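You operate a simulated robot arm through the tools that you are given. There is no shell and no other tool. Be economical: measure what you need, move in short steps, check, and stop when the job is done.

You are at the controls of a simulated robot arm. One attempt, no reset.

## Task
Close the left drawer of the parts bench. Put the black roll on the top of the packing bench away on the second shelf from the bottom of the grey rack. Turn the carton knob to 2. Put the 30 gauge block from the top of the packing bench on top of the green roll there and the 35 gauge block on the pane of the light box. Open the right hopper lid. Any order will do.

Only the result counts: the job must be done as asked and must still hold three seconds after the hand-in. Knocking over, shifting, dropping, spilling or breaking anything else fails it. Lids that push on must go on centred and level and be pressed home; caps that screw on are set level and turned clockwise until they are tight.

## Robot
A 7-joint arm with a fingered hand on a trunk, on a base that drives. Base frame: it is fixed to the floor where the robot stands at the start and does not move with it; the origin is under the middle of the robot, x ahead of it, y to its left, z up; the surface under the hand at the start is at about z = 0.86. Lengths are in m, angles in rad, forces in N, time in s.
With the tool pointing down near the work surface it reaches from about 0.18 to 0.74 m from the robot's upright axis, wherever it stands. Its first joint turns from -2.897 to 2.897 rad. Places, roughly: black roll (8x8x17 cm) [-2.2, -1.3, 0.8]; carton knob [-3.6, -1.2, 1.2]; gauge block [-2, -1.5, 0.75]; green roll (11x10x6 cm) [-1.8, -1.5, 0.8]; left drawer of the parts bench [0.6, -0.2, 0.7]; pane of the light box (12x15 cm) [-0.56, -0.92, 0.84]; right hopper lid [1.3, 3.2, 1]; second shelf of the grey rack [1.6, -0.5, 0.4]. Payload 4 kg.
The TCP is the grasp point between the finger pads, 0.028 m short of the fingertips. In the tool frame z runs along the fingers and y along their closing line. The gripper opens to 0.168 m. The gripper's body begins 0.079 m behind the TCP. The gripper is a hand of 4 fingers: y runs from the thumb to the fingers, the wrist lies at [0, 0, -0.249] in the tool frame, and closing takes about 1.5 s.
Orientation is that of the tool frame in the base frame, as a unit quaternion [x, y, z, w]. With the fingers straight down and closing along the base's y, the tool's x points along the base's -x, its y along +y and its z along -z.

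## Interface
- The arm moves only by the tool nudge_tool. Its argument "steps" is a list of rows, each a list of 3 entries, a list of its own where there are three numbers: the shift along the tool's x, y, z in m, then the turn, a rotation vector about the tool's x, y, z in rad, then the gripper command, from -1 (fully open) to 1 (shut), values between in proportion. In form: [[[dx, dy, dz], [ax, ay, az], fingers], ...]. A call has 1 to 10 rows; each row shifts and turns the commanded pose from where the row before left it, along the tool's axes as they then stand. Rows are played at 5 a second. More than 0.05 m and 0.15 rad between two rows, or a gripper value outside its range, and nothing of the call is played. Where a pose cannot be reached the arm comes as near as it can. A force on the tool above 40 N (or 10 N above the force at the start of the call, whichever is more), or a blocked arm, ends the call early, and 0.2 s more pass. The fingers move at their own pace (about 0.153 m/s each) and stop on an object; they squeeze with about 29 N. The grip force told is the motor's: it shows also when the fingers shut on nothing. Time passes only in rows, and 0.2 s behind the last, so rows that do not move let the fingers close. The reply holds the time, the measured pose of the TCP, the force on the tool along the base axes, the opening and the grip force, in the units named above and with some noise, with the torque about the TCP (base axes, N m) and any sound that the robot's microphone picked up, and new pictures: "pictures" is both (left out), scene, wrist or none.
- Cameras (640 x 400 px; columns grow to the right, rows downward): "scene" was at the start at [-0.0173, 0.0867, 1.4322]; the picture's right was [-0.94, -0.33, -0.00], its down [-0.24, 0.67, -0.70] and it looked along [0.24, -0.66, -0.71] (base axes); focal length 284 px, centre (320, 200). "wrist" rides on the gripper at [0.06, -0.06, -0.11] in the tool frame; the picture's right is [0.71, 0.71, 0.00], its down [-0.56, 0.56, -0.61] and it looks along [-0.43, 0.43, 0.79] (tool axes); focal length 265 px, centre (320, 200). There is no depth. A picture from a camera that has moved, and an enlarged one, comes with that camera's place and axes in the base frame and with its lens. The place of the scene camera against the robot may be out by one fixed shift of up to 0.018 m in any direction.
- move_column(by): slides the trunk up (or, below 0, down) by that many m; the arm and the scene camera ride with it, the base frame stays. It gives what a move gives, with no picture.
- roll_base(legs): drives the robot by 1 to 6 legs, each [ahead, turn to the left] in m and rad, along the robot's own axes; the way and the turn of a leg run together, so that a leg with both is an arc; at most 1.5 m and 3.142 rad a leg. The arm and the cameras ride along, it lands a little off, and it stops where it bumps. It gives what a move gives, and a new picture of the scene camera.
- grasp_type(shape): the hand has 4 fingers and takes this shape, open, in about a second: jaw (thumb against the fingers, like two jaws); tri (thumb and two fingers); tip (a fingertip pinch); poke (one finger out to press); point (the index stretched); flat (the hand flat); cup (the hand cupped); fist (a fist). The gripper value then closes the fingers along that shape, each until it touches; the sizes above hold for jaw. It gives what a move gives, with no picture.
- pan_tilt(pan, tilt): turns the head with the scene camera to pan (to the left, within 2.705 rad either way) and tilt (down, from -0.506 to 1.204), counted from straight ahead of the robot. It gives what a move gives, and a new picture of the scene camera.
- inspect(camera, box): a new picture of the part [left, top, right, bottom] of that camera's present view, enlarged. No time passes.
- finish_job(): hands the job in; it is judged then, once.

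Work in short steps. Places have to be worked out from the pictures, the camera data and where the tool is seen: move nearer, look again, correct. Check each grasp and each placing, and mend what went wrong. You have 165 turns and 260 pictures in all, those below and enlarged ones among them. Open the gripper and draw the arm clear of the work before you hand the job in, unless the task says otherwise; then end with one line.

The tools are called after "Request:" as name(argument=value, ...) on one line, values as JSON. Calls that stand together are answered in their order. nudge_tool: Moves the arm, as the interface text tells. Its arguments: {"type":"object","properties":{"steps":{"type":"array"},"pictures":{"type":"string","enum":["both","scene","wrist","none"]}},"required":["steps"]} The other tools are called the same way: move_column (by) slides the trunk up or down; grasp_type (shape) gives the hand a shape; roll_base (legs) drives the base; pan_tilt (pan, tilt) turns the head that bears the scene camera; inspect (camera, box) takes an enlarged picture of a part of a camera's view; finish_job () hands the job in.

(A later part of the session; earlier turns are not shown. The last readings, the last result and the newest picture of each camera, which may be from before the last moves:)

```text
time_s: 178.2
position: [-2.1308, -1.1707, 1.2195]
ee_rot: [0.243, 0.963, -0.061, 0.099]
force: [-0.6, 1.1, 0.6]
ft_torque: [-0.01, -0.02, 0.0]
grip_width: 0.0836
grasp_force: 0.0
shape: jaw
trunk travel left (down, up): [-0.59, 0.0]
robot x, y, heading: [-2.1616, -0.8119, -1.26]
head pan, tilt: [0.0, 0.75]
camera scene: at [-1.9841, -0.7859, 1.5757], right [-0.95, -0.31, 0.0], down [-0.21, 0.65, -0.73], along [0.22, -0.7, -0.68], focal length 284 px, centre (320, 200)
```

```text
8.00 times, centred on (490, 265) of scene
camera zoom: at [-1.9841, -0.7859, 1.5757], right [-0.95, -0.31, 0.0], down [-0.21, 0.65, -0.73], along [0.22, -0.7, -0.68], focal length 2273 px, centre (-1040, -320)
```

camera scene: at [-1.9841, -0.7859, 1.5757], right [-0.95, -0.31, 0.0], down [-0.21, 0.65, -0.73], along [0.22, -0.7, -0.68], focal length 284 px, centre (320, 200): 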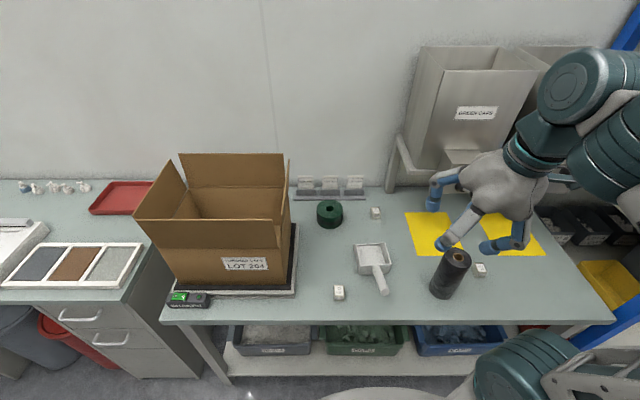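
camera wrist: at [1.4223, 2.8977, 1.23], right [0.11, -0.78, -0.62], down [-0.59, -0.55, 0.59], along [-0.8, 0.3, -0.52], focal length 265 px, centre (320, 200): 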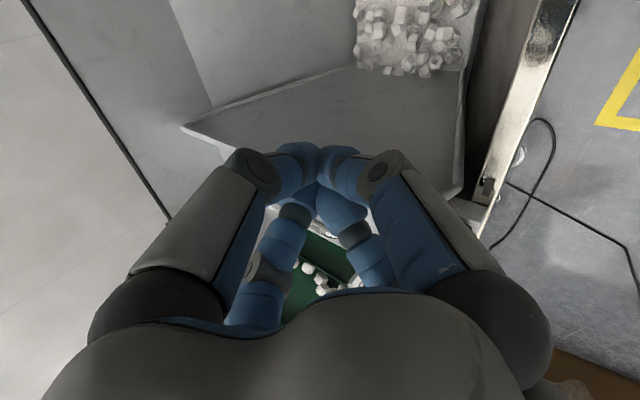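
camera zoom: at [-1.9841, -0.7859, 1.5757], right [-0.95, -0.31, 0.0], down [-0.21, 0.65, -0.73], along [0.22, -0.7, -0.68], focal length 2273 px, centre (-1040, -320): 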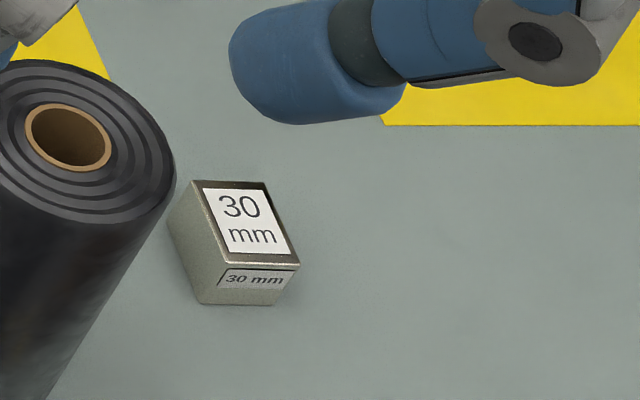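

30 block is right of the black roll, 35 block is behind the dustpan beside the green roll. I'll drive 6 cm closer, rotate the hand to line up with the bench axes, and lower the trunk.

Request:
roll_base(legs=[[0.06, 0]])

Request:
nudge_tool(steps=[[[0, 0, 0], [0, 0, 0.131], 0.0], [[0, 0, 0], [0, 0, 0.131], 0.0], [[0, 0, 0], [0, 0, 0.131], 0.0], [[0, 0, 0], [0, 0, 0.131], 0.0], [[0, 0, 0], [0, 0, 0.131], 0.0], [[0, 0, 0], [0, 0, 0.131], 0.0]], pictures="none")

Request:
move_column(by=-0.2)

```text
time_s: 179.2
position: [-2.1121, -1.2292, 1.2192]
ee_rot: [0.241, 0.964, -0.06, 0.099]
force: [1.1, -0.9, 0.3]
ft_torque: [0.02, 0.01, -0.01]
grip_width: 0.084
grasp_force: 0.1
shape: jaw
trunk travel left (down, up): [-0.59, 0.0]
robot x, y, heading: [-2.141, -0.8729, -1.254]
head pan, tilt: [0.0, 0.75]
camera scene: at [-1.9655, -0.8449, 1.5757], right [-0.95, -0.31, 0.0], down [-0.21, 0.65, -0.73], along [0.22, -0.7, -0.68], focal length 284 px, centre (320, 200)
```

scene: 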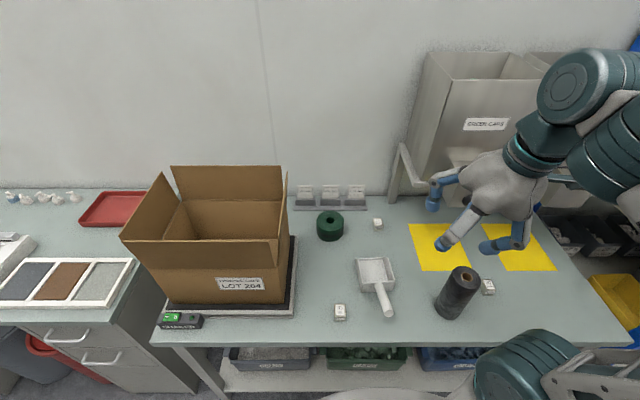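

```text
time_s: 180.6
position: [-2.1133, -1.2274, 1.2199]
ee_rot: [0.593, 0.797, -0.017, 0.115]
force: [0.4, 0.3, 0.0]
ft_torque: [-0.02, 0.0, 0.01]
grip_width: 0.0838
grasp_force: 0.0
shape: jaw
trunk travel left (down, up): [-0.59, 0.0]
robot x, y, heading: [-2.146, -0.873, -1.257]
head pan, tilt: [0.0, 0.75]
```

```text
time_s: 182.8
position: [-2.113, -1.2286, 1.0204]
ee_rot: [0.592, 0.797, -0.017, 0.115]
force: [-0.1, 0.2, -0.7]
ft_torque: [0.0, 0.0, 0.02]
grip_width: 0.0837
grasp_force: 0.0
shape: jaw
trunk travel left (down, up): [-0.39, 0.2]
robot x, y, heading: [-2.1407, -0.8716, -1.26]
head pan, tilt: [0.0, 0.75]
```

Near the 30 block the black roll is in the way, so the roll goes first. The rack shelf needs a side-on or strongly tilted grasp, so I'll test how far the tool can pitch forward in free air here.

Request:
nudge_tool(steps=[[[-0.02, 0, 0.005], [0.1, -0.1, 0], 0], [[-0.02, 0, 0.008], [0, -0.15, 0], 0], [[-0.018, 0, 0.01], [0, -0.15, 0], 0], [[-0.016, 0, 0.014], [0, -0.15, 0], 0], [[-0.014, 0, 0.016], [0, -0.15, 0], 0], [[-0.012, 0, 0.018], [0, -0.15, 0], 0], [[-0.01, 0, 0.018], [0, -0.15, 0], 0], [[-0.005, 0, 0.02], [0, -0.15, 0], 0]], pictures="both")

```text
time_s: 184.6
position: [-2.0613, -1.394, 1.021]
ee_rot: [0.497, 0.674, -0.32, 0.444]
force: [-0.6, -0.3, -0.3]
ft_torque: [0.0, 0.0, 0.1]
grip_width: 0.0842
grasp_force: 0.0
shape: jaw
out of reach, approached as far as the arm can: row 7, 8
trunk travel left (down, up): [-0.39, 0.2]
robot x, y, heading: [-2.1429, -0.8724, -1.261]
head pan, tilt: [0.0, 0.75]
camera scene: at [-1.9656, -0.8444, 1.3756], right [-0.95, -0.31, 0.0], down [-0.21, 0.65, -0.73], along [0.22, -0.7, -0.68], focal length 284 px, centre (320, 200)
camera wrist: at [-2.1565, -1.2941, 1.0109], right [0.59, 0.48, -0.64], down [0.42, 0.49, 0.76], along [0.68, -0.72, 0.09], focal length 265 px, centre (320, 200)
```

scene: 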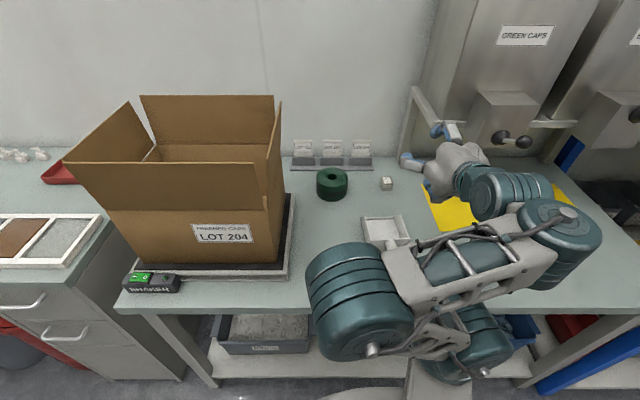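
wrist: 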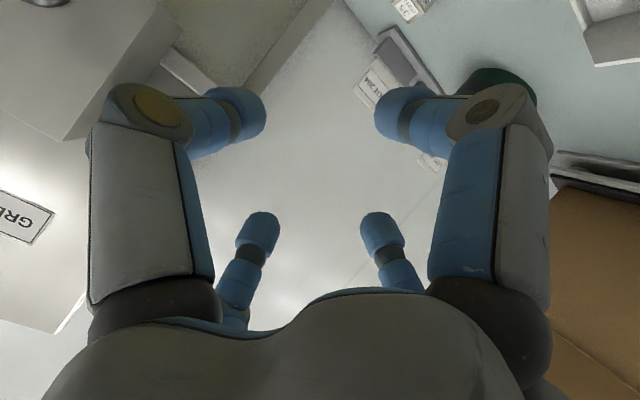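

Good: a 66° forward pitch works. I'll use it for the black roll with the hand turned 45° about its axis. Move to a pre-grasp point behind the roll, then lower with the trunk.

Request:
nudge_tool(steps=[[[0.014, -0.0326, -0.0328], [0, 0, 0], -1], [[0.014, -0.0326, -0.0328], [0, 0, 0], -1], [[0.014, -0.0326, -0.0328], [0, 0, 0], -1], [[0.014, -0.0326, -0.0328], [0, 0, 0], -1], [[0.014, -0.0326, -0.0328], [0, 0, 0], -1], [[0, 0, 0], [0, 0, -0.15], -1], [[0, 0, 0], [0, 0, -0.15], -1], [[0, 0, 0], [0, 0, -0.15], -1], [[0, 0, 0], [0, 0, -0.15], -1], [[0, 0, 0], [0, 0, -0.15], -1]], pictures="none")

Request:
move_column(by=-0.1)

Request:
nudge_tool(steps=[[[0, 0, 0], [0, 0, -0.035], -1]], pictures="both")

```text
time_s: 186.8
position: [-2.2709, -1.291, 1.0298]
ee_rot: [0.218, 0.801, -0.472, 0.297]
force: [-0.1, -0.3, -0.7]
ft_torque: [-0.01, 0.0, -0.03]
grip_width: 0.1679
grasp_force: 0.2
shape: jaw
out of reach, approached as far as the arm can: row 1
trunk travel left (down, up): [-0.39, 0.2]
robot x, y, heading: [-2.1404, -0.8736, -1.267]
head pan, tilt: [0.0, 0.75]
```

```text
time_s: 188.1
position: [-2.2704, -1.2907, 0.9305]
ee_rot: [0.218, 0.801, -0.472, 0.297]
force: [0.5, -0.8, -0.2]
ft_torque: [-0.01, -0.01, -0.04]
grip_width: 0.1678
grasp_force: 0.2
shape: jaw
trunk travel left (down, up): [-0.29, 0.3]
robot x, y, heading: [-2.1454, -0.8728, -1.263]
head pan, tilt: [0.0, 0.75]
```

```text
time_s: 188.5
position: [-2.2712, -1.2904, 0.929]
ee_rot: [0.205, 0.804, -0.477, 0.29]
force: [-0.5, -0.2, -0.6]
ft_torque: [0.0, 0.01, -0.01]
grip_width: 0.1677
grasp_force: 0.1
shape: jaw
trunk travel left (down, up): [-0.29, 0.3]
robot x, y, heading: [-2.1438, -0.8725, -1.261]
head pan, tilt: [0.0, 0.75]
camera scene: at [-1.9659, -0.8437, 1.2758], right [-0.95, -0.31, 0.0], down [-0.21, 0.65, -0.73], along [0.22, -0.7, -0.68], focal length 284 px, centre (320, 200)
camera wrist: at [-2.3833, -1.2185, 0.9703], right [-0.1, 0.36, -0.93], down [0.59, 0.77, 0.24], along [0.8, -0.52, -0.29], focal length 265 px, centre (320, 200)
```

scene: 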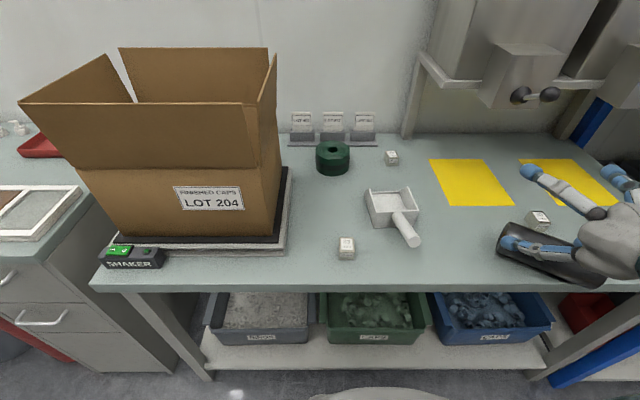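
wrist: 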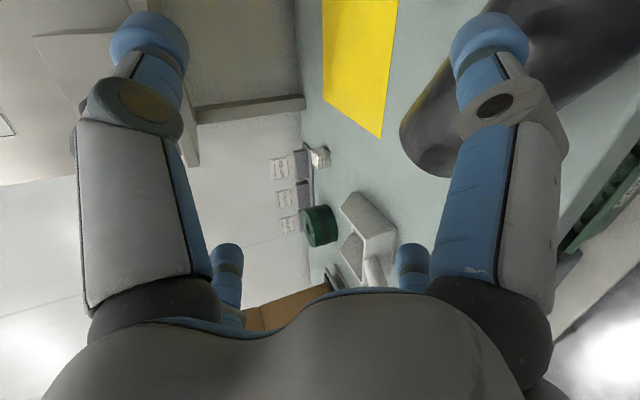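

The roll looks odd; zoom in to see whether it still stands.

Request:
inspect(camera="scene", box=[460, 140, 640, 300])

Request:
inspect(camera="wrist", box=[300, 0, 640, 260])

```text
2.50 times, centred on (550, 220) of scene
camera zoom: at [-1.9659, -0.8437, 1.2758], right [-0.95, -0.31, 0.0], down [-0.21, 0.65, -0.73], along [0.22, -0.7, -0.68], focal length 710 px, centre (-255, 150)
```

zoom: 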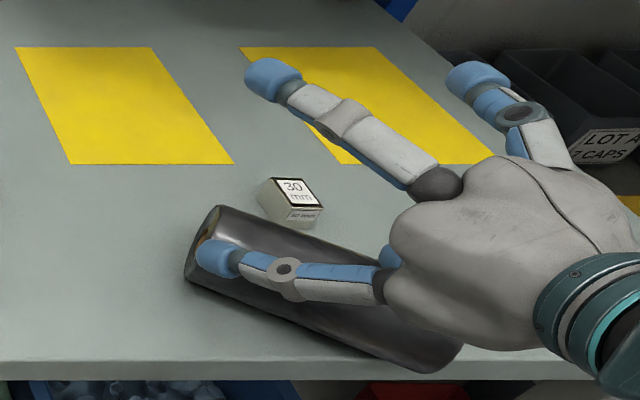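

```text
1.54 times, centred on (470, 130) of wrist
camera zoom: at [-2.3833, -1.2185, 0.9703], right [-0.1, 0.36, -0.93], down [0.59, 0.77, 0.24], along [0.8, -0.52, -0.29], focal length 408 px, centre (89, 308)
```

zoom: 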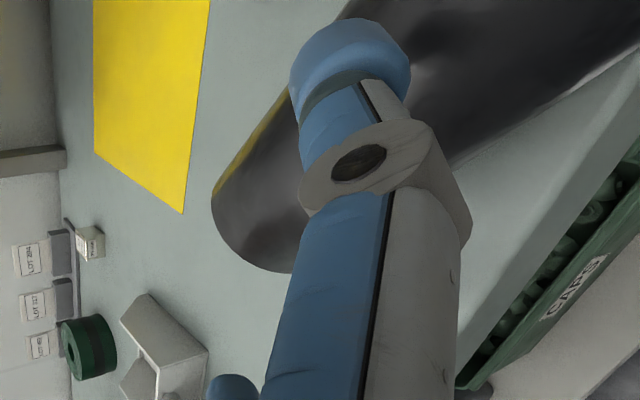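

My wide-open fingers tipped the black roll on its side (it's still on the bench, near the front edge). Recovery: pick it up from above across its axis, then yaw and pitch so it stands upright when I set it on the shelf. First I'll raise and bring the tool back to vertical.

Request:
move_column(by=0.1)

Request:
nudge_tool(steps=[[[0, 0, 0], [-0.105, 0.107, 0], -0.6], [[0, 0, 0], [-0.105, 0.107, 0], -0.6], [[0, 0, 0], [-0.105, 0.107, 0], -0.6], [[0, 0, 0], [-0.105, 0.107, 0], -0.6], [[0, 0, 0], [-0.105, 0.107, 0], -0.6], [[0, 0, 0], [-0.105, 0.107, 0], -0.6], [[0, 0, 0], [-0.105, 0.107, 0], -0.6], [[0, 0, 0], [-0.085, 0.087, 0], -0.6], [[0, 0, 0], [0, 0, -0.15], -0.6], [[0, 0, 0], [0, 0, -0.15], -0.6]], pictures="none")

Request:
nudge_tool(steps=[[[0, 0, 0], [0, 0, -0.15], -0.6], [[0, 0, 0], [0, 0, -0.15], -0.6], [[0, 0, 0], [0, 0, -0.15], -0.6], [[0, 0, 0], [0, 0, -0.15], -0.6], [[0, 0, 0], [0, 0, -0.15], -0.6], [[0, 0, 0], [0, 0, -0.05], -0.6]], pictures="both")

```text
time_s: 189.8
position: [-2.2713, -1.2908, 1.0289]
ee_rot: [0.204, 0.804, -0.476, 0.29]
force: [0.0, -0.4, -0.3]
ft_torque: [0.03, 0.02, -0.01]
grip_width: 0.1679
grasp_force: 0.0
shape: jaw
trunk travel left (down, up): [-0.39, 0.2]
robot x, y, heading: [-2.1427, -0.8692, -1.256]
head pan, tilt: [0.0, 0.75]
```

```text
time_s: 192.0
position: [-2.2409, -1.2752, 0.9836]
ee_rot: [0.098, 0.993, -0.063, 0.026]
force: [-0.1, -0.2, -0.2]
ft_torque: [0.02, 0.02, 0.02]
grip_width: 0.1346
grasp_force: 0.1
shape: jaw
out of reach, approached as far as the arm can: row 6, 7, 8
trunk travel left (down, up): [-0.39, 0.2]
robot x, y, heading: [-2.1453, -0.8734, -1.26]
head pan, tilt: [0.0, 0.75]
```

```text
time_s: 193.4
position: [-2.2411, -1.2744, 0.9823]
ee_rot: [-0.296, 0.953, -0.069, 0.0]
force: [0.9, -0.3, -0.6]
ft_torque: [-0.01, -0.04, -0.01]
grip_width: 0.1347
grasp_force: 0.0
shape: jaw
trunk travel left (down, up): [-0.39, 0.2]
robot x, y, heading: [-2.1408, -0.8722, -1.26]
head pan, tilt: [0.0, 0.75]
camera scene: at [-1.966, -0.8437, 1.3757], right [-0.95, -0.31, 0.0], down [-0.21, 0.65, -0.73], along [0.22, -0.7, -0.68], focal length 284 px, centre (320, 200)
camera wrist: at [-2.2615, -1.3433, 1.1028], right [-0.98, 0.18, -0.06], down [0.12, 0.85, 0.51], along [0.14, 0.5, -0.86], focal length 265 px, centre (320, 200)
```

scene: 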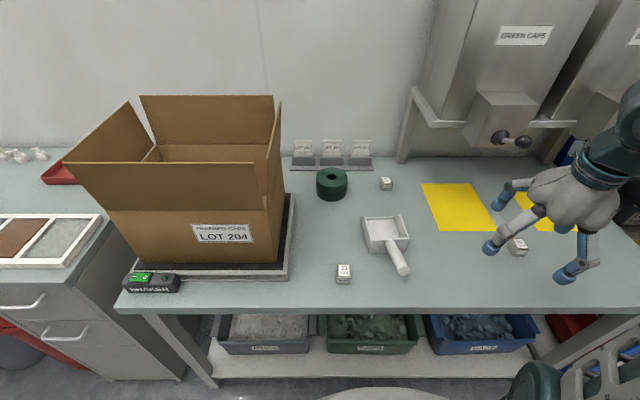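
wrist: 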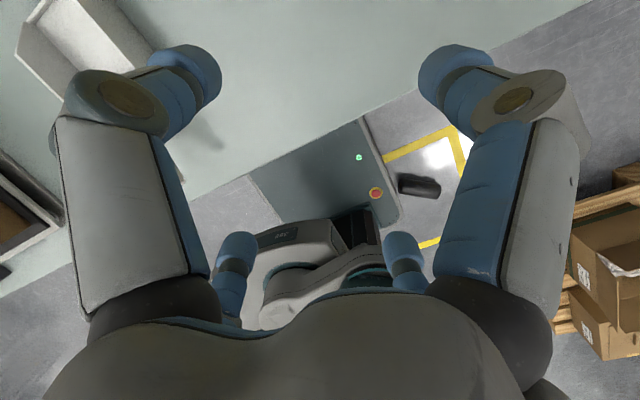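

The roll has dropped to the floor on my right. The 30 and 35 blocks are still in place. I'll see where the roll lies relative to my base.

Request:
pan_tilt(pan=-2.0, tilt=1.1)

```text
time_s: 195.3
position: [-2.241, -1.2738, 0.9836]
ee_rot: [-0.296, 0.953, -0.068, 0.0]
force: [-0.1, -0.4, 0.4]
ft_torque: [0.0, 0.02, 0.0]
grip_width: 0.1342
grasp_force: 0.0
shape: jaw
trunk travel left (down, up): [-0.39, 0.2]
robot x, y, heading: [-2.1445, -0.8757, -1.263]
head pan, tilt: [-2.0, 1.1]
camera scene: at [-2.054, -0.7574, 1.35], right [0.12, 0.99, 0.0], down [0.88, -0.1, -0.45], along [-0.45, 0.05, -0.89], focal length 284 px, centre (320, 200)
```

scene: 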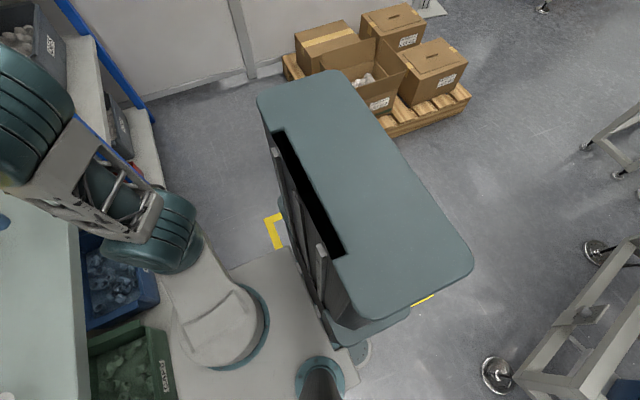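

I'll do the blocks first. Align the tool with the bench axes and move above the 30 block.

Request:
nudge_tool(steps=[[[0, 0, 0], [0, 0, 0.15], 0.05], [[0, 0, 0], [0, 0, 0.15], 0.05], [[0.032, -0.032, 0.02], [0, 0, 0], 0.05], [[0.032, -0.032, 0.02], [0, 0, 0], 0.05], [[0.032, -0.032, 0.02], [0, 0, 0], 0.05], [[0.032, -0.032, 0.02], [0, 0, 0], 0.05], [[0.032, -0.032, 0.02], [0, 0, 0], 0.05]], pictures="wrist")

```text
time_s: 196.6
position: [-2.1762, -1.4389, 0.9485]
ee_rot: [-0.326, 0.942, -0.074, 0.026]
force: [27.6, 30.0, -3.5]
ft_torque: [-4.6, 2.33, -0.07]
grip_width: 0.0798
grasp_force: 0.1
shape: jaw
out of reach, approached as far as the arm can: row 4
trunk travel left (down, up): [-0.39, 0.2]
robot x, y, heading: [-2.1443, -0.8711, -1.243]
head pan, tilt: [-2.0, 1.1]
stopped in row 6: the force on the tool passed its limit at 132 N (the readings are from after the stop); the commanded pose is now the measured one
camera wrist: at [-2.1973, -1.51, 1.0671], right [-0.99, 0.11, -0.11], down [0.04, 0.85, 0.52], along [0.15, 0.51, -0.85], focal length 265 px, centre (320, 200)
```

wrist: 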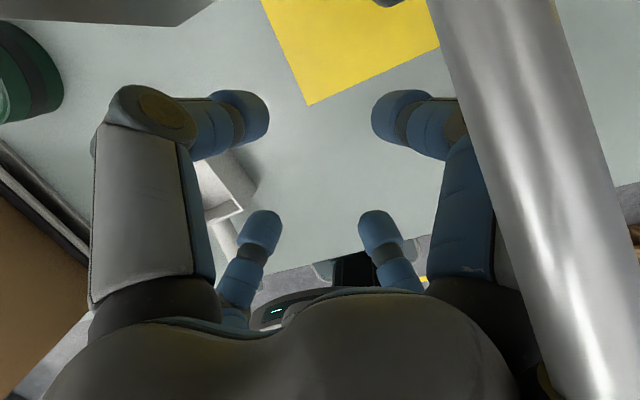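

A hard contact (132 N): the wrist met the metal rail of the caps dispenser. Look at the scene before moving.

Request:
pan_tilt(pan=-0.2, tilt=0.6)

```text
time_s: 198.4
position: [-2.1762, -1.4385, 0.9478]
ee_rot: [-0.321, 0.944, -0.072, 0.024]
force: [41.0, 39.0, -8.6]
ft_torque: [-5.39, 3.96, 0.59]
grip_width: 0.0799
grasp_force: 0.1
shape: jaw
trunk travel left (down, up): [-0.39, 0.2]
robot x, y, heading: [-2.1444, -0.8705, -1.245]
head pan, tilt: [-0.201, 0.6]
camera scene: at [-1.9754, -0.8458, 1.3878], right [-0.99, -0.12, 0.01], down [-0.07, 0.56, -0.83], along [0.1, -0.82, -0.56], focal length 284 px, centre (320, 200)
```

scene: 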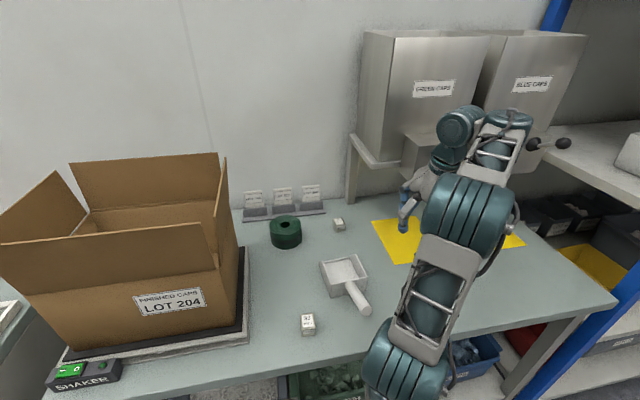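

The wrist is against the dispenser's frame. Back straight off toward me, then recheck.

Request:
nudge_tool(steps=[[[-0.016, 0.042, -0.0064], [0, 0, 0], 0.05], [[-0.016, 0.042, -0.0064], [0, 0, 0], 0.05], [[-0.016, 0.042, -0.0064], [0, 0, 0], 0.05]], pictures="both")

```text
time_s: 199.2
position: [-2.2676, -1.3709, 0.9597]
ee_rot: [-0.308, 0.948, -0.07, 0.028]
force: [2.7, -1.7, 0.6]
ft_torque: [0.06, 0.25, 0.02]
grip_width: 0.08
grasp_force: 0.1
shape: jaw
out of reach, approached as far as the arm can: row 1, 2, 3
trunk travel left (down, up): [-0.39, 0.2]
robot x, y, heading: [-2.1436, -0.872, -1.257]
head pan, tilt: [-0.201, 0.6]
camera scene: at [-1.9854, -0.8498, 1.3891], right [-0.99, -0.11, 0.0], down [-0.06, 0.56, -0.83], along [0.09, -0.82, -0.56], focal length 284 px, centre (320, 200)
camera wrist: at [-2.2923, -1.4418, 1.0768], right [-0.98, 0.15, -0.11], down [0.07, 0.84, 0.53], along [0.18, 0.51, -0.84], focal length 265 px, centre (320, 200)
```

scene: 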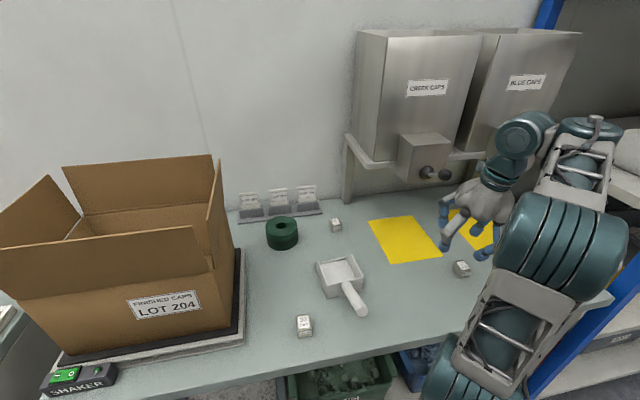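
wrist: 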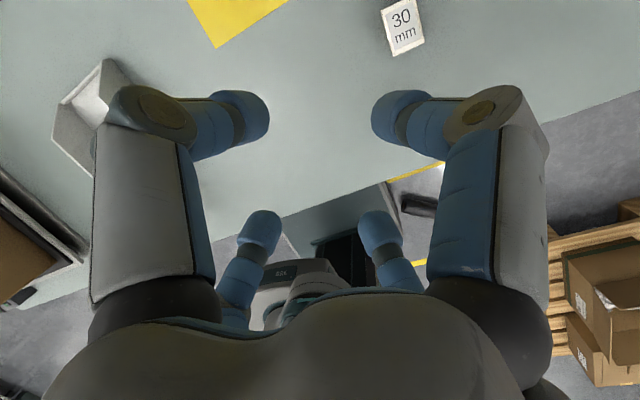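

The dispenser looks undisturbed. The tool yaw is near a joint limit, causing these odd paths; turn it back by ~1.9 rad to the neutral side.

Request:
nudge_tool(steps=[[[0, 0, 0], [0, 0, 0.15], 0.05], [[0, 0, 0], [0, 0, 0.15], 0.05], [[0, 0, 0], [0, 0, 0.15], 0.05], [[0, 0, 0], [0, 0, 0.15], 0.05], [[0, 0, 0], [0, 0, 0.15], 0.05], [[0, 0, 0], [0, 0, 0.15], 0.05], [[0, 0, 0], [0, 0, 0.15], 0.05], [[0, 0, 0], [0, 0, 0.15], 0.05], [[0, 0, 0], [0, 0, 0.15], 0.05], [[0, 0, 0], [0, 0, 0.15], 0.05]], pictures="none")

Request:
nudge_tool(steps=[[[0, 0, 0], [0, 0, 0.15], 0.05], [[0, 0, 0], [0, 0, 0.15], 0.05], [[0, 0, 0], [0, 0, 0.11], 0.05], [[0, 0, 0], [0, 0, 0], 0.05]], pictures="both")

```text
time_s: 201.4
position: [-2.2154, -1.3602, 0.9492]
ee_rot: [0.414, 0.907, -0.035, 0.069]
force: [-0.5, 0.1, 0.4]
ft_torque: [-0.01, -0.02, 0.0]
grip_width: 0.0798
grasp_force: 0.0
shape: jaw
out of reach, approached as far as the arm can: row 1
trunk travel left (down, up): [-0.39, 0.2]
robot x, y, heading: [-2.1442, -0.8678, -1.252]
head pan, tilt: [-0.201, 0.6]
```

```text
time_s: 202.4
position: [-2.2156, -1.3596, 0.9495]
ee_rot: [0.59, 0.804, -0.019, 0.073]
force: [0.2, 0.1, 1.0]
ft_torque: [0.02, 0.0, -0.03]
grip_width: 0.08
grasp_force: 0.1
shape: jaw
trunk travel left (down, up): [-0.39, 0.2]
robot x, y, heading: [-2.1407, -0.8709, -1.252]
head pan, tilt: [-0.201, 0.6]
camera scene: at [-1.9811, -0.8514, 1.3886], right [-0.99, -0.12, 0.0], down [-0.07, 0.56, -0.83], along [0.1, -0.82, -0.56], focal length 284 px, centre (320, 200)
camera wrist: at [-2.3013, -1.3083, 1.0458], right [0.47, 0.88, -0.06], down [0.64, -0.29, 0.72], along [0.62, -0.37, -0.69], focal length 265 px, centre (320, 200)
```

scene: 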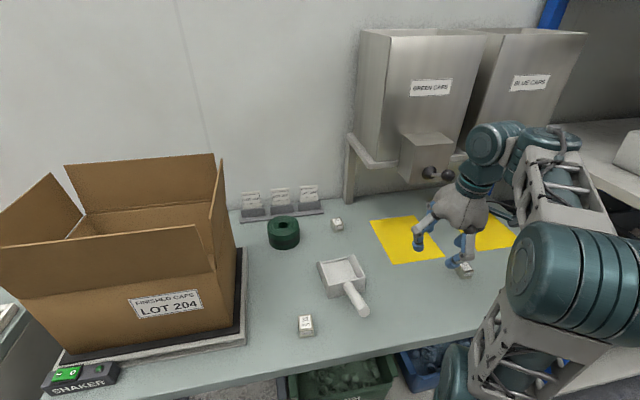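
wrist: 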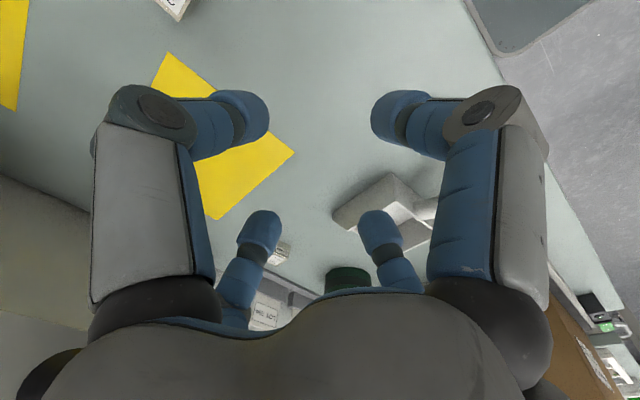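

Good posture now. By cross-views the block's height is nearer z≈0.78, at about (-2.335, -1.445). Move above it and look.

Request:
nudge_tool(steps=[[[-0.0152, -0.0463, 0], [0.057, 0, 0], 0.05], [[-0.0152, -0.0463, 0], [0, 0, 0], 0.05], [[-0.0152, -0.0463, 0], [0, 0, 0], 0.05], [[0, 0, 0.03], [0, 0, 0], 0.05]], pictures="both")

```text
time_s: 203.4
position: [-2.3372, -1.4463, 0.9255]
ee_rot: [0.593, 0.802, -0.042, 0.057]
force: [0.3, 0.3, -0.2]
ft_torque: [-0.03, 0.02, -0.03]
grip_width: 0.0796
grasp_force: 0.1
shape: jaw
out of reach, approached as far as the arm can: row 3
trunk travel left (down, up): [-0.39, 0.2]
robot x, y, heading: [-2.1462, -0.8719, -1.257]
head pan, tilt: [-0.201, 0.6]
camera scene: at [-1.9824, -0.8508, 1.3888], right [-0.99, -0.11, 0.0], down [-0.06, 0.56, -0.83], along [0.09, -0.82, -0.56], focal length 284 px, centre (320, 200)
camera wrist: at [-2.4171, -1.3917, 1.0259], right [0.47, 0.88, -0.1], down [0.67, -0.28, 0.69], along [0.57, -0.39, -0.72], focal length 265 px, centre (320, 200)
```

scene: 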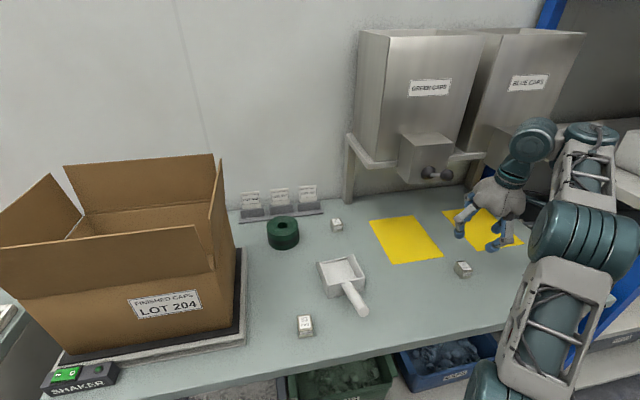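
wrist: 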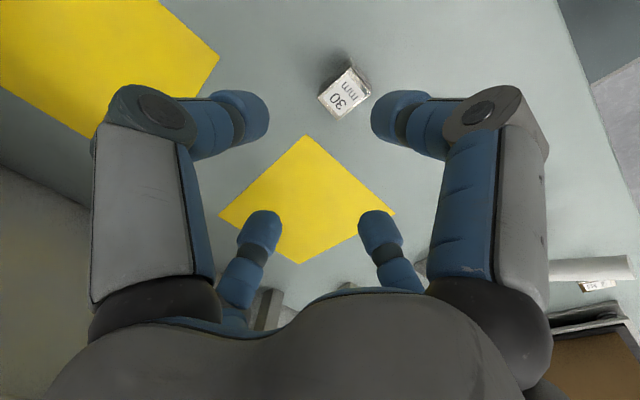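

The block is centred at about (-2.332, -1.440). Descend vertically to just above table level.

Request:
nudge_tool(steps=[[[0.006, 0.0016, 0.0347], [0, 0, 0], 0.05], [[0.006, 0.0016, 0.0347], [0, 0, 0], 0.05], [[0.006, 0.0016, 0.0347], [0, 0, 0], 0.05], [[0.005, 0.0016, 0.027], [0, 0, 0], 0.05]], pictures="wrist")

Request:
inspect(camera="scene", box=[400, 190, 540, 300])

```text
time_s: 204.4
position: [-2.3287, -1.4416, 0.7947]
ee_rot: [0.592, 0.802, -0.048, 0.058]
force: [-0.8, 4.5, 23.5]
ft_torque: [1.19, 0.32, 0.05]
grip_width: 0.0803
grasp_force: 0.1
shape: jaw
trunk travel left (down, up): [-0.39, 0.2]
robot x, y, heading: [-2.1432, -0.8719, -1.254]
head pan, tilt: [-0.201, 0.6]
camera wrist: at [-2.4098, -1.386, 0.8941], right [0.47, 0.88, -0.11], down [0.67, -0.27, 0.69], along [0.57, -0.4, -0.72], focal length 265 px, centre (320, 200)
```

wrist: 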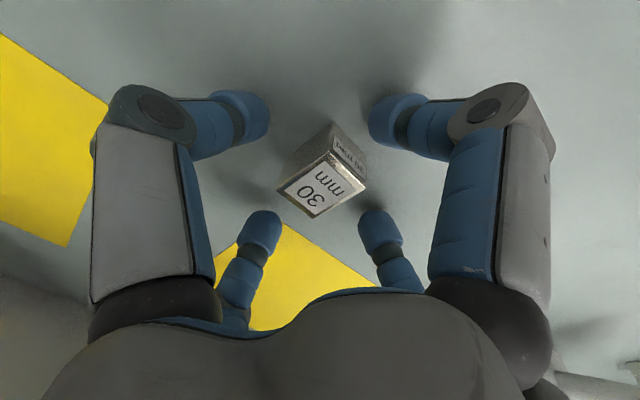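

```text
3.64 times, centred on (470, 245) of scene
camera zoom: at [-1.9807, -0.8492, 1.3891], right [-0.99, -0.12, 0.0], down [-0.07, 0.56, -0.83], along [0.1, -0.82, -0.56], focal length 1033 px, centre (-226, 36)
```

zoom: 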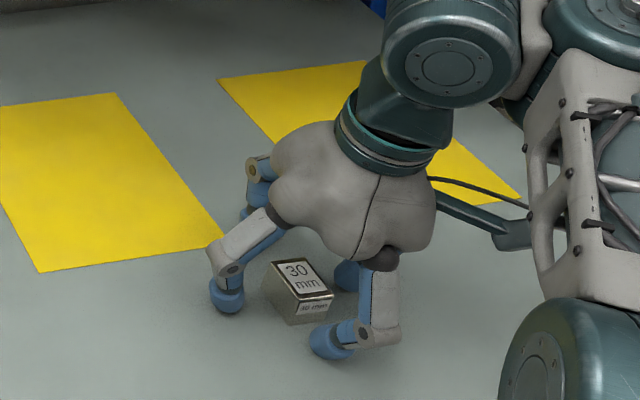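

Fingertips touch the table (so bench top ≈ 0.765) and the block sits centred between the fingers. Lift a hair and close.

Request:
nudge_tool(steps=[[[0, 0, -0.004], [0, 0, 0], 0.05], [[0, 0, 0], [0, 0, 0], 1], [[0, 0, 0], [0, 0, 0], 1], [[0, 0, 0], [0, 0, 0], 1], [[0, 0, 0], [0, 0, 0], 1], [[0, 0, 0], [0, 0, 0], 1], [[0, 0, 0], [0, 0, 0], 1]], pictures="wrist")

```text
time_s: 206.0
position: [-2.3292, -1.442, 0.7936]
ee_rot: [0.592, 0.803, -0.043, 0.057]
force: [-0.9, 0.8, 0.4]
ft_torque: [-0.02, -0.05, -0.01]
grip_width: 0.0323
grasp_force: 28.4
shape: jaw
trunk travel left (down, up): [-0.39, 0.2]
robot x, y, heading: [-2.1414, -0.8731, -1.254]
head pan, tilt: [-0.201, 0.6]
camera wrist: at [-2.4092, -1.3877, 0.894], right [0.47, 0.88, -0.1], down [0.67, -0.28, 0.69], along [0.57, -0.39, -0.72], focal length 265 px, centre (320, 200)
```

wrist: 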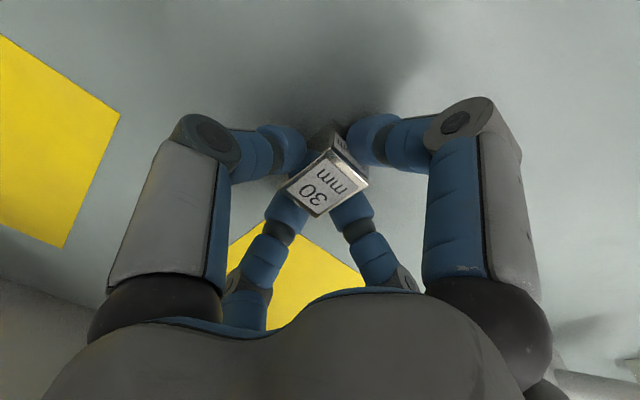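

Gripped (0.032 m). Lift, raise the trunk for reach, pull back from the dispensers, and traverse to the green roll at about (-1.785, -1.538), top ≈0.825.

Request:
nudge_tool(steps=[[[-0.007, 0, -0.0495], [0, 0, 0], 1], [[0.049, 0, -0.007], [0, 0, 0], 1], [[0.049, 0, -0.007], [0, 0, 0], 1]], pictures="none")

Request:
move_column(by=0.12)

Request:
nudge_tool(steps=[[[0, 0.049, 0], [0, 0, 0], 1], [[0, 0.049, 0], [0, 0, 0], 1], [[0, 0.049, 0], [0, 0, 0], 1], [[0, 0.049, 0], [0, 0, 0], 1], [[0, 0.049, 0], [0, 0, 0], 1], [[0, 0.049, 0], [0, 0, 0], 1], [[0, 0.049, 0], [0, 0, 0], 1], [[0, 0.049, 0], [0, 0, 0], 1], [[0, 0.049, 0], [0, 0, 0], 1], [[0, 0.049, 0], [0, 0, 0], 1]], pictures="scene")

```text
time_s: 206.8
position: [-2.3585, -1.3495, 0.8451]
ee_rot: [0.59, 0.804, -0.042, 0.057]
force: [0.1, 0.1, -3.3]
ft_torque: [0.03, 0.0, 0.0]
grip_width: 0.0319
grasp_force: 28.8
shape: jaw
trunk travel left (down, up): [-0.39, 0.2]
robot x, y, heading: [-2.1409, -0.8752, -1.252]
head pan, tilt: [-0.201, 0.6]
```

```text
time_s: 208.3
position: [-2.3591, -1.3478, 0.9658]
ee_rot: [0.591, 0.803, -0.043, 0.057]
force: [0.2, 0.3, -3.2]
ft_torque: [-0.02, -0.03, -0.02]
grip_width: 0.032
grasp_force: 28.8
shape: jaw
trunk travel left (down, up): [-0.51, 0.08]
robot x, y, heading: [-2.143, -0.8679, -1.257]
head pan, tilt: [-0.201, 0.6]
```

```text
time_s: 209.0
position: [-2.1682, -1.3354, 0.962]
ee_rot: [0.513, 0.856, -0.036, 0.058]
force: [-0.7, -0.1, -2.9]
ft_torque: [0.0, -0.06, 0.0]
grip_width: 0.0316
grasp_force: 29.3
shape: jaw
trunk travel left (down, up): [-0.51, 0.08]
robot x, y, heading: [-2.1449, -0.8679, -1.246]
head pan, tilt: [-0.201, 0.6]
stopped in row 3: the arm was blocked; the commanded pose is now the measured one
camera scene: at [-1.9748, -0.8586, 1.508], right [-0.99, -0.12, 0.0], down [-0.07, 0.57, -0.82], along [0.09, -0.82, -0.57], focal length 284 px, centre (320, 200)
```

scene: 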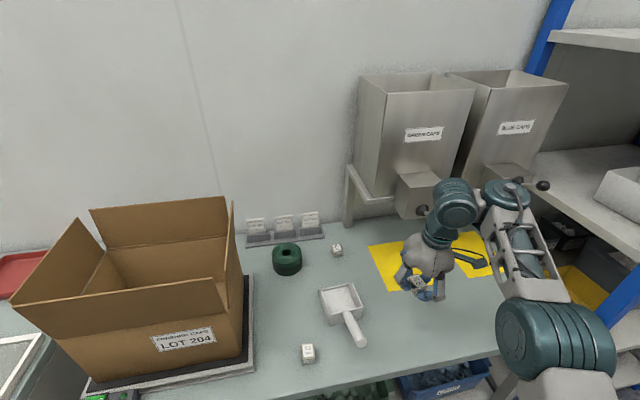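

The arm got blocked by its posture on the fast side shift. I'll go round along an arc with the yaw following, in smaller steps.

Request:
nudge_tool(steps=[[[0, 0.028, 0], [0, 0, -0.06], 1], [[0, 0.028, 0], [0, 0, -0.06], 1], [[0, 0.028, 0], [0, 0, -0.06], 1], [[0, 0.028, 0], [0, 0, -0.06], 1], [[0, 0.028, 0], [0, 0, -0.06], 1], [[0, 0.028, 0], [0, 0, -0.06], 1], [[0, 0.028, 0], [0, 0, -0.06], 1], [[0, 0.028, 0], [0, 0, -0.06], 1], [[0, 0.028, 0], [0, 0, -0.06], 1]], pictures="scene")

```text
time_s: 209.7
position: [-2.1417, -1.3297, 0.9612]
ee_rot: [0.471, 0.88, -0.041, 0.052]
force: [0.9, -0.3, -2.7]
ft_torque: [0.0, -0.01, 0.01]
grip_width: 0.0321
grasp_force: 29.8
shape: jaw
out of reach, approached as far as the arm can: row 3
trunk travel left (down, up): [-0.51, 0.08]
robot x, y, heading: [-2.1429, -0.872, -1.252]
head pan, tilt: [-0.201, 0.6]
stopped in row 3: the arm was blocked; the commanded pose is now the measured one
camera scene: at [-1.9726, -0.8591, 1.5077], right [-0.99, -0.12, 0.01], down [-0.07, 0.57, -0.82], along [0.09, -0.82, -0.57], focal length 284 px, centre (320, 200)
```

scene: 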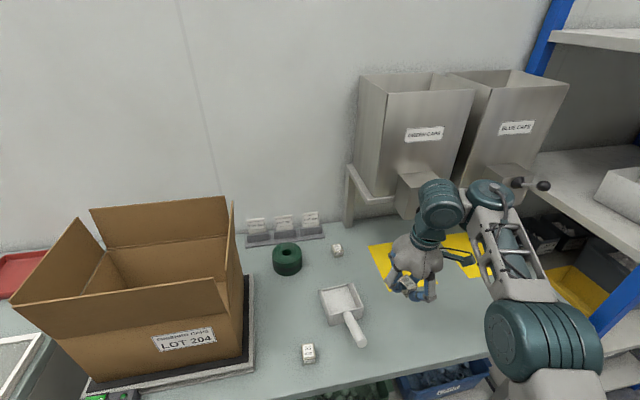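

Retract toward my body first, where the joints are freer, then swing left.

Request:
nudge_tool(steps=[[[0.04, 0, -0.01], [0, 0, 0], 1], [[0.04, 0, -0.01], [0, 0, 0], 1], [[0.03, 0, -0.01], [0, 0, 0], 1], [[0, 0.02, 0], [0, 0, -0.06], 1], [[0, 0.02, 0], [0, 0, -0.06], 1], [[0, 0.02, 0], [0, 0, -0.06], 1], [[0, 0.02, 0], [0, 0, -0.06], 1], [[0, 0.02, 0], [0, 0, -0.06], 1]], pictures="scene")

```text
time_s: 210.2
position: [-2.1193, -1.3181, 0.9632]
ee_rot: [0.397, 0.916, -0.032, 0.055]
force: [0.0, 0.6, -3.9]
ft_torque: [-0.03, 0.0, 0.05]
grip_width: 0.0319
grasp_force: 29.3
shape: jaw
out of reach, approached as far as the arm can: row 2
trunk travel left (down, up): [-0.51, 0.08]
robot x, y, heading: [-2.1441, -0.8675, -1.256]
head pan, tilt: [-0.201, 0.6]
stopped in row 2: the arm was blocked; the commanded pose is now the measured one
camera scene: at [-1.9725, -0.859, 1.5083], right [-0.99, -0.12, 0.01], down [-0.07, 0.57, -0.82], along [0.09, -0.82, -0.57], focal length 284 px, centre (320, 200)
```

scene: 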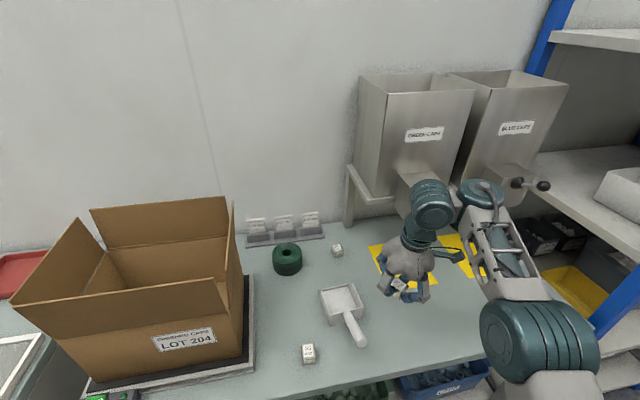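

Request:
nudge_tool(steps=[[[0, 0, 0], [0, 0, -0.12], 1], [[0, 0, 0], [0, 0, -0.12], 1], [[0.02, 0, -0.005], [0, 0, -0.12], 1], [[0.02, 0, -0.005], [0, 0, -0.12], 1], [[0.03, 0, -0.005], [0, 0, 0], 1], [[0.03, 0, -0.005], [0, 0, 0], 1]], pictures="scene")

```text
time_s: 211.2
position: [-2.0962, -1.3052, 0.9655]
ee_rot: [0.104, 0.993, -0.037, 0.049]
force: [0.1, -0.3, -1.8]
ft_torque: [0.02, -0.04, 0.0]
grip_width: 0.0316
grasp_force: 28.8
shape: jaw
trunk travel left (down, up): [-0.51, 0.08]
robot x, y, heading: [-2.1454, -0.8707, -1.251]
head pan, tilt: [-0.201, 0.6]
stopped in row 4: the arm was blocked; the commanded pose is now the measured one
camera scene: at [-1.9722, -0.8596, 1.5081], right [-0.99, -0.12, 0.01], down [-0.07, 0.57, -0.82], along [0.09, -0.82, -0.57], focal length 284 px, centre (320, 200)
```

scene: 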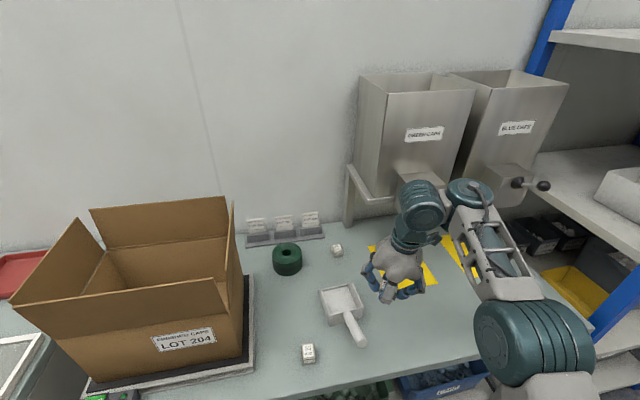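

Try heading directly outward-left to the green roll in small rows; stretching should swing the elbow round.

Request:
nudge_tool(steps=[[[-0.02, -0.01, 0.003], [0, 0, 0], 1], [[-0.02, -0.01, 0.003], [0, 0, 0], 1], [[-0.02, -0.01, 0.003], [0, 0, 0], 1], [[-0.03, -0.014, 0.004], [0, 0, 0], 1], [[-0.03, -0.014, 0.004], [0, 0, 0], 1], [[-0.03, -0.014, 0.004], [0, 0, 0], 1], [[-0.03, -0.014, 0.004], [0, 0, 0], 1]], pictures="scene")

```text
time_s: 212.8
position: [-1.9423, -1.4203, 0.9683]
ee_rot: [0.105, 0.992, -0.039, 0.053]
force: [0.0, 0.5, -1.5]
ft_torque: [-0.03, -0.02, -0.02]
grip_width: 0.0318
grasp_force: 29.2
shape: jaw
trunk travel left (down, up): [-0.51, 0.08]
robot x, y, heading: [-2.1425, -0.8731, -1.251]
head pan, tilt: [-0.201, 0.6]
camera scene: at [-1.9804, -0.8517, 1.5085], right [-0.99, -0.12, 0.0], down [-0.07, 0.56, -0.82], along [0.1, -0.82, -0.57], focal length 284 px, centre (320, 200)
```

scene: 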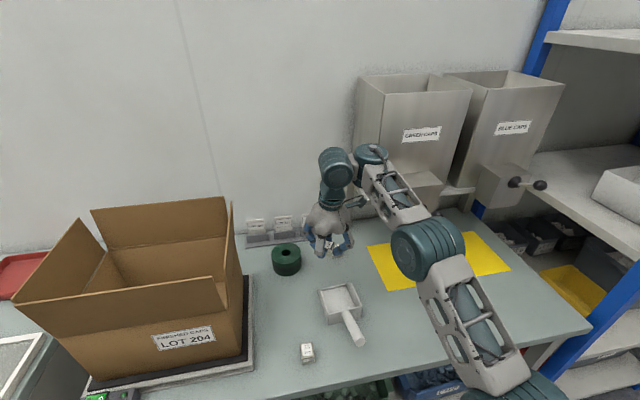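

Smooth now. Continue to above the green roll.

Request:
nudge_tool(steps=[[[-0.0354, -0.0165, 0.0048], [0, 0, 0], 1], [[-0.0354, -0.0165, 0.0048], [0, 0, 0], 1], [[-0.0354, -0.0165, 0.0048], [0, 0, 0], 1], [[-0.0354, -0.0165, 0.0048], [0, 0, 0], 1], [[-0.0354, -0.0165, 0.0048], [0, 0, 0], 1]], pictures="both")

```text
time_s: 214.0
position: [-1.7846, -1.5358, 0.9705]
ee_rot: [0.102, 0.993, -0.042, 0.05]
force: [0.4, -0.1, -2.0]
ft_torque: [-0.03, 0.04, 0.0]
grip_width: 0.0319
grasp_force: 28.8
shape: jaw
trunk travel left (down, up): [-0.51, 0.08]
robot x, y, heading: [-2.1408, -0.8734, -1.25]
head pan, tilt: [-0.201, 0.6]
camera scene: at [-1.9785, -0.8491, 1.5083], right [-0.99, -0.12, 0.0], down [-0.07, 0.56, -0.83], along [0.1, -0.82, -0.56], focal length 284 px, centre (320, 200)
camera wrist: at [-1.8654, -1.573, 1.0764], right [-0.54, 0.83, -0.13], down [0.6, 0.49, 0.63], along [0.59, 0.26, -0.77], focal length 265 px, centre (320, 200)
```

scene: 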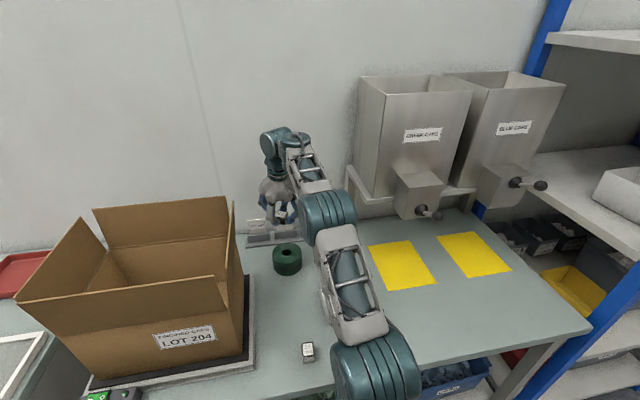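
wrist: 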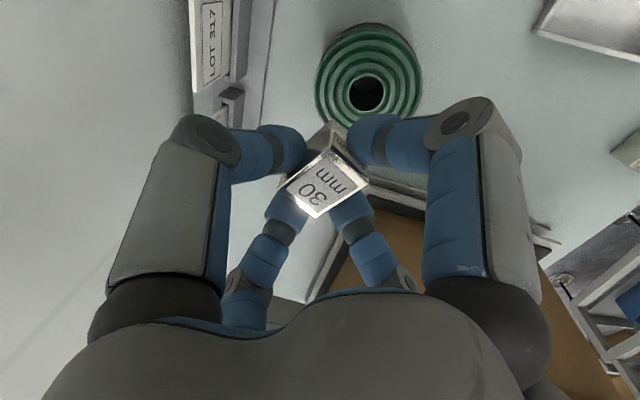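

The wrist view puts the green roll's centre at (-1.812, -1.526). Level the block (small roll correction) and descend to just above it.

Request:
nudge_tool(steps=[[[0.013, 0.0038, 0.03], [-0.074, 0, 0], 1], [[0.013, 0.0038, 0.03], [0, 0, 0], 1], [[0.013, 0.0038, 0.03], [0, 0, 0], 1]], pictures="both")

Request:
inspect(camera="scene", box=[230, 190, 350, 290])

```text
time_s: 214.8
position: [-1.8181, -1.5198, 0.8753]
ee_rot: [0.103, 0.993, -0.005, 0.057]
force: [-0.3, -0.8, -3.0]
ft_torque: [-0.03, -0.05, -0.02]
grip_width: 0.0316
grasp_force: 29.4
shape: jaw
out of reach, approached as far as the arm can: row 1
trunk travel left (down, up): [-0.51, 0.08]
robot x, y, heading: [-2.1454, -0.8697, -1.252]
head pan, tilt: [-0.201, 0.6]
camera scene: at [-1.981, -0.8521, 1.5087], right [-0.99, -0.12, 0.0], down [-0.07, 0.56, -0.82], along [0.1, -0.82, -0.57], focal length 284 px, centre (320, 200)
camera wrist: at [-1.9022, -1.5647, 0.9772], right [-0.54, 0.84, -0.08], down [0.59, 0.44, 0.68], along [0.6, 0.32, -0.73], focal length 265 px, centre (320, 200)
```

scene: 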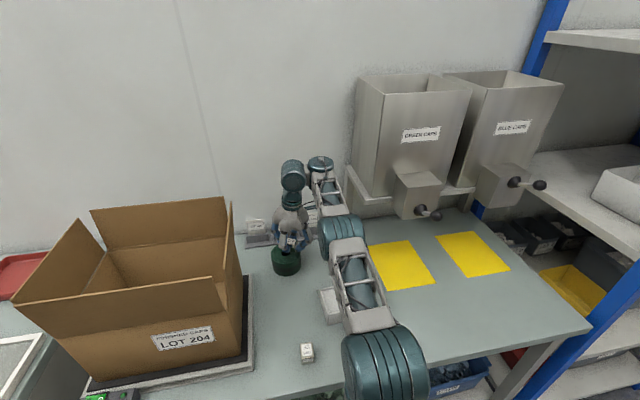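
wrist: 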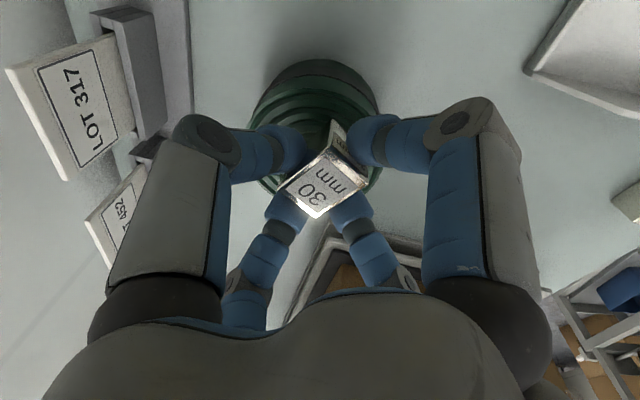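

```text
4.00 times, centred on (290, 240) of scene
camera zoom: at [-1.981, -0.8521, 1.5087], right [-0.99, -0.12, 0.0], down [-0.07, 0.56, -0.82], along [0.1, -0.82, -0.57], focal length 1136 px, centre (440, 40)
```

zoom: 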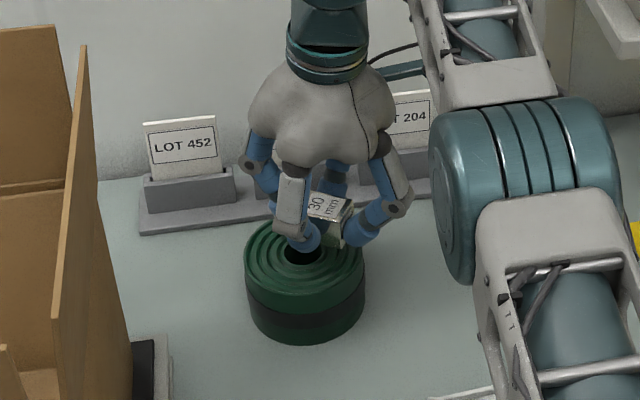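

Roll centre is best estimated at about (-1.803, -1.523). Shift 1.5 cm and lower close to contact.

Request:
nudge_tool(steps=[[[-0.0148, 0, 0.0017], [0, 0, 0], 1], [[0.001, 0, 0.009], [0, 0, 0], 1], [[0.0007, 0, 0.006], [0, 0, 0], 1], [[0.0004, 0, 0.004], [0, 0, 0], 1]], pictures="none")

Request:
inspect(camera="scene", box=[240, 210, 330, 280])

```text
time_s: 215.8
position: [-1.8033, -1.5228, 0.8569]
ee_rot: [0.103, 0.993, -0.004, 0.056]
force: [-0.4, -0.2, -2.6]
ft_torque: [0.0, -0.04, -0.04]
grip_width: 0.0317
grasp_force: 28.4
shape: jaw
trunk travel left (down, up): [-0.51, 0.08]
robot x, y, heading: [-2.145, -0.8726, -1.254]
head pan, tilt: [-0.201, 0.6]
```

```text
5.71 times, centred on (285, 245) of scene
camera zoom: at [-1.9807, -0.8517, 1.5086], right [-0.99, -0.12, 0.0], down [-0.07, 0.56, -0.82], along [0.1, -0.82, -0.57], focal length 1624 px, centre (520, -57)
```

zoom: 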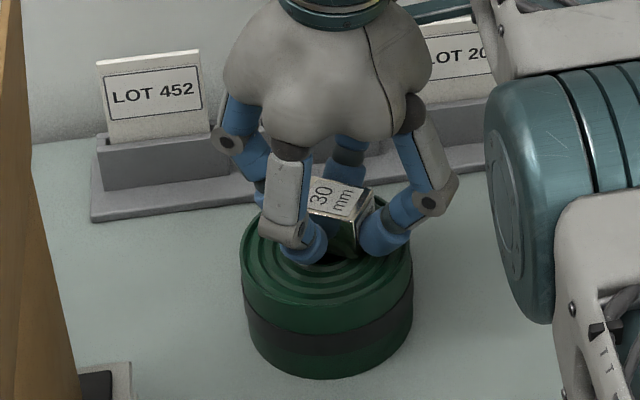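

Nearly centred; nudge slightly and lower to contact.

Request:
nudge_tool(steps=[[[-0.0058, 0.0063, 0.0], [0, 0, 0], 1], [[0.0004, 0, 0.004], [0, 0, 0], 1], [[0.0004, 0, 0.003], [0, 0, 0], 1], [[0.0003, 0, 0.003], [0, 0, 0], 1]], pictures="none")

```text
time_s: 216.8
position: [-1.7971, -1.5173, 0.8516]
ee_rot: [0.101, 0.993, -0.006, 0.059]
force: [2.5, -3.5, 25.2]
ft_torque: [-0.26, -0.14, 0.06]
grip_width: 0.032
grasp_force: 29.2
shape: jaw
trunk travel left (down, up): [-0.51, 0.08]
robot x, y, heading: [-2.1411, -0.8723, -1.251]
head pan, tilt: [-0.201, 0.6]
```

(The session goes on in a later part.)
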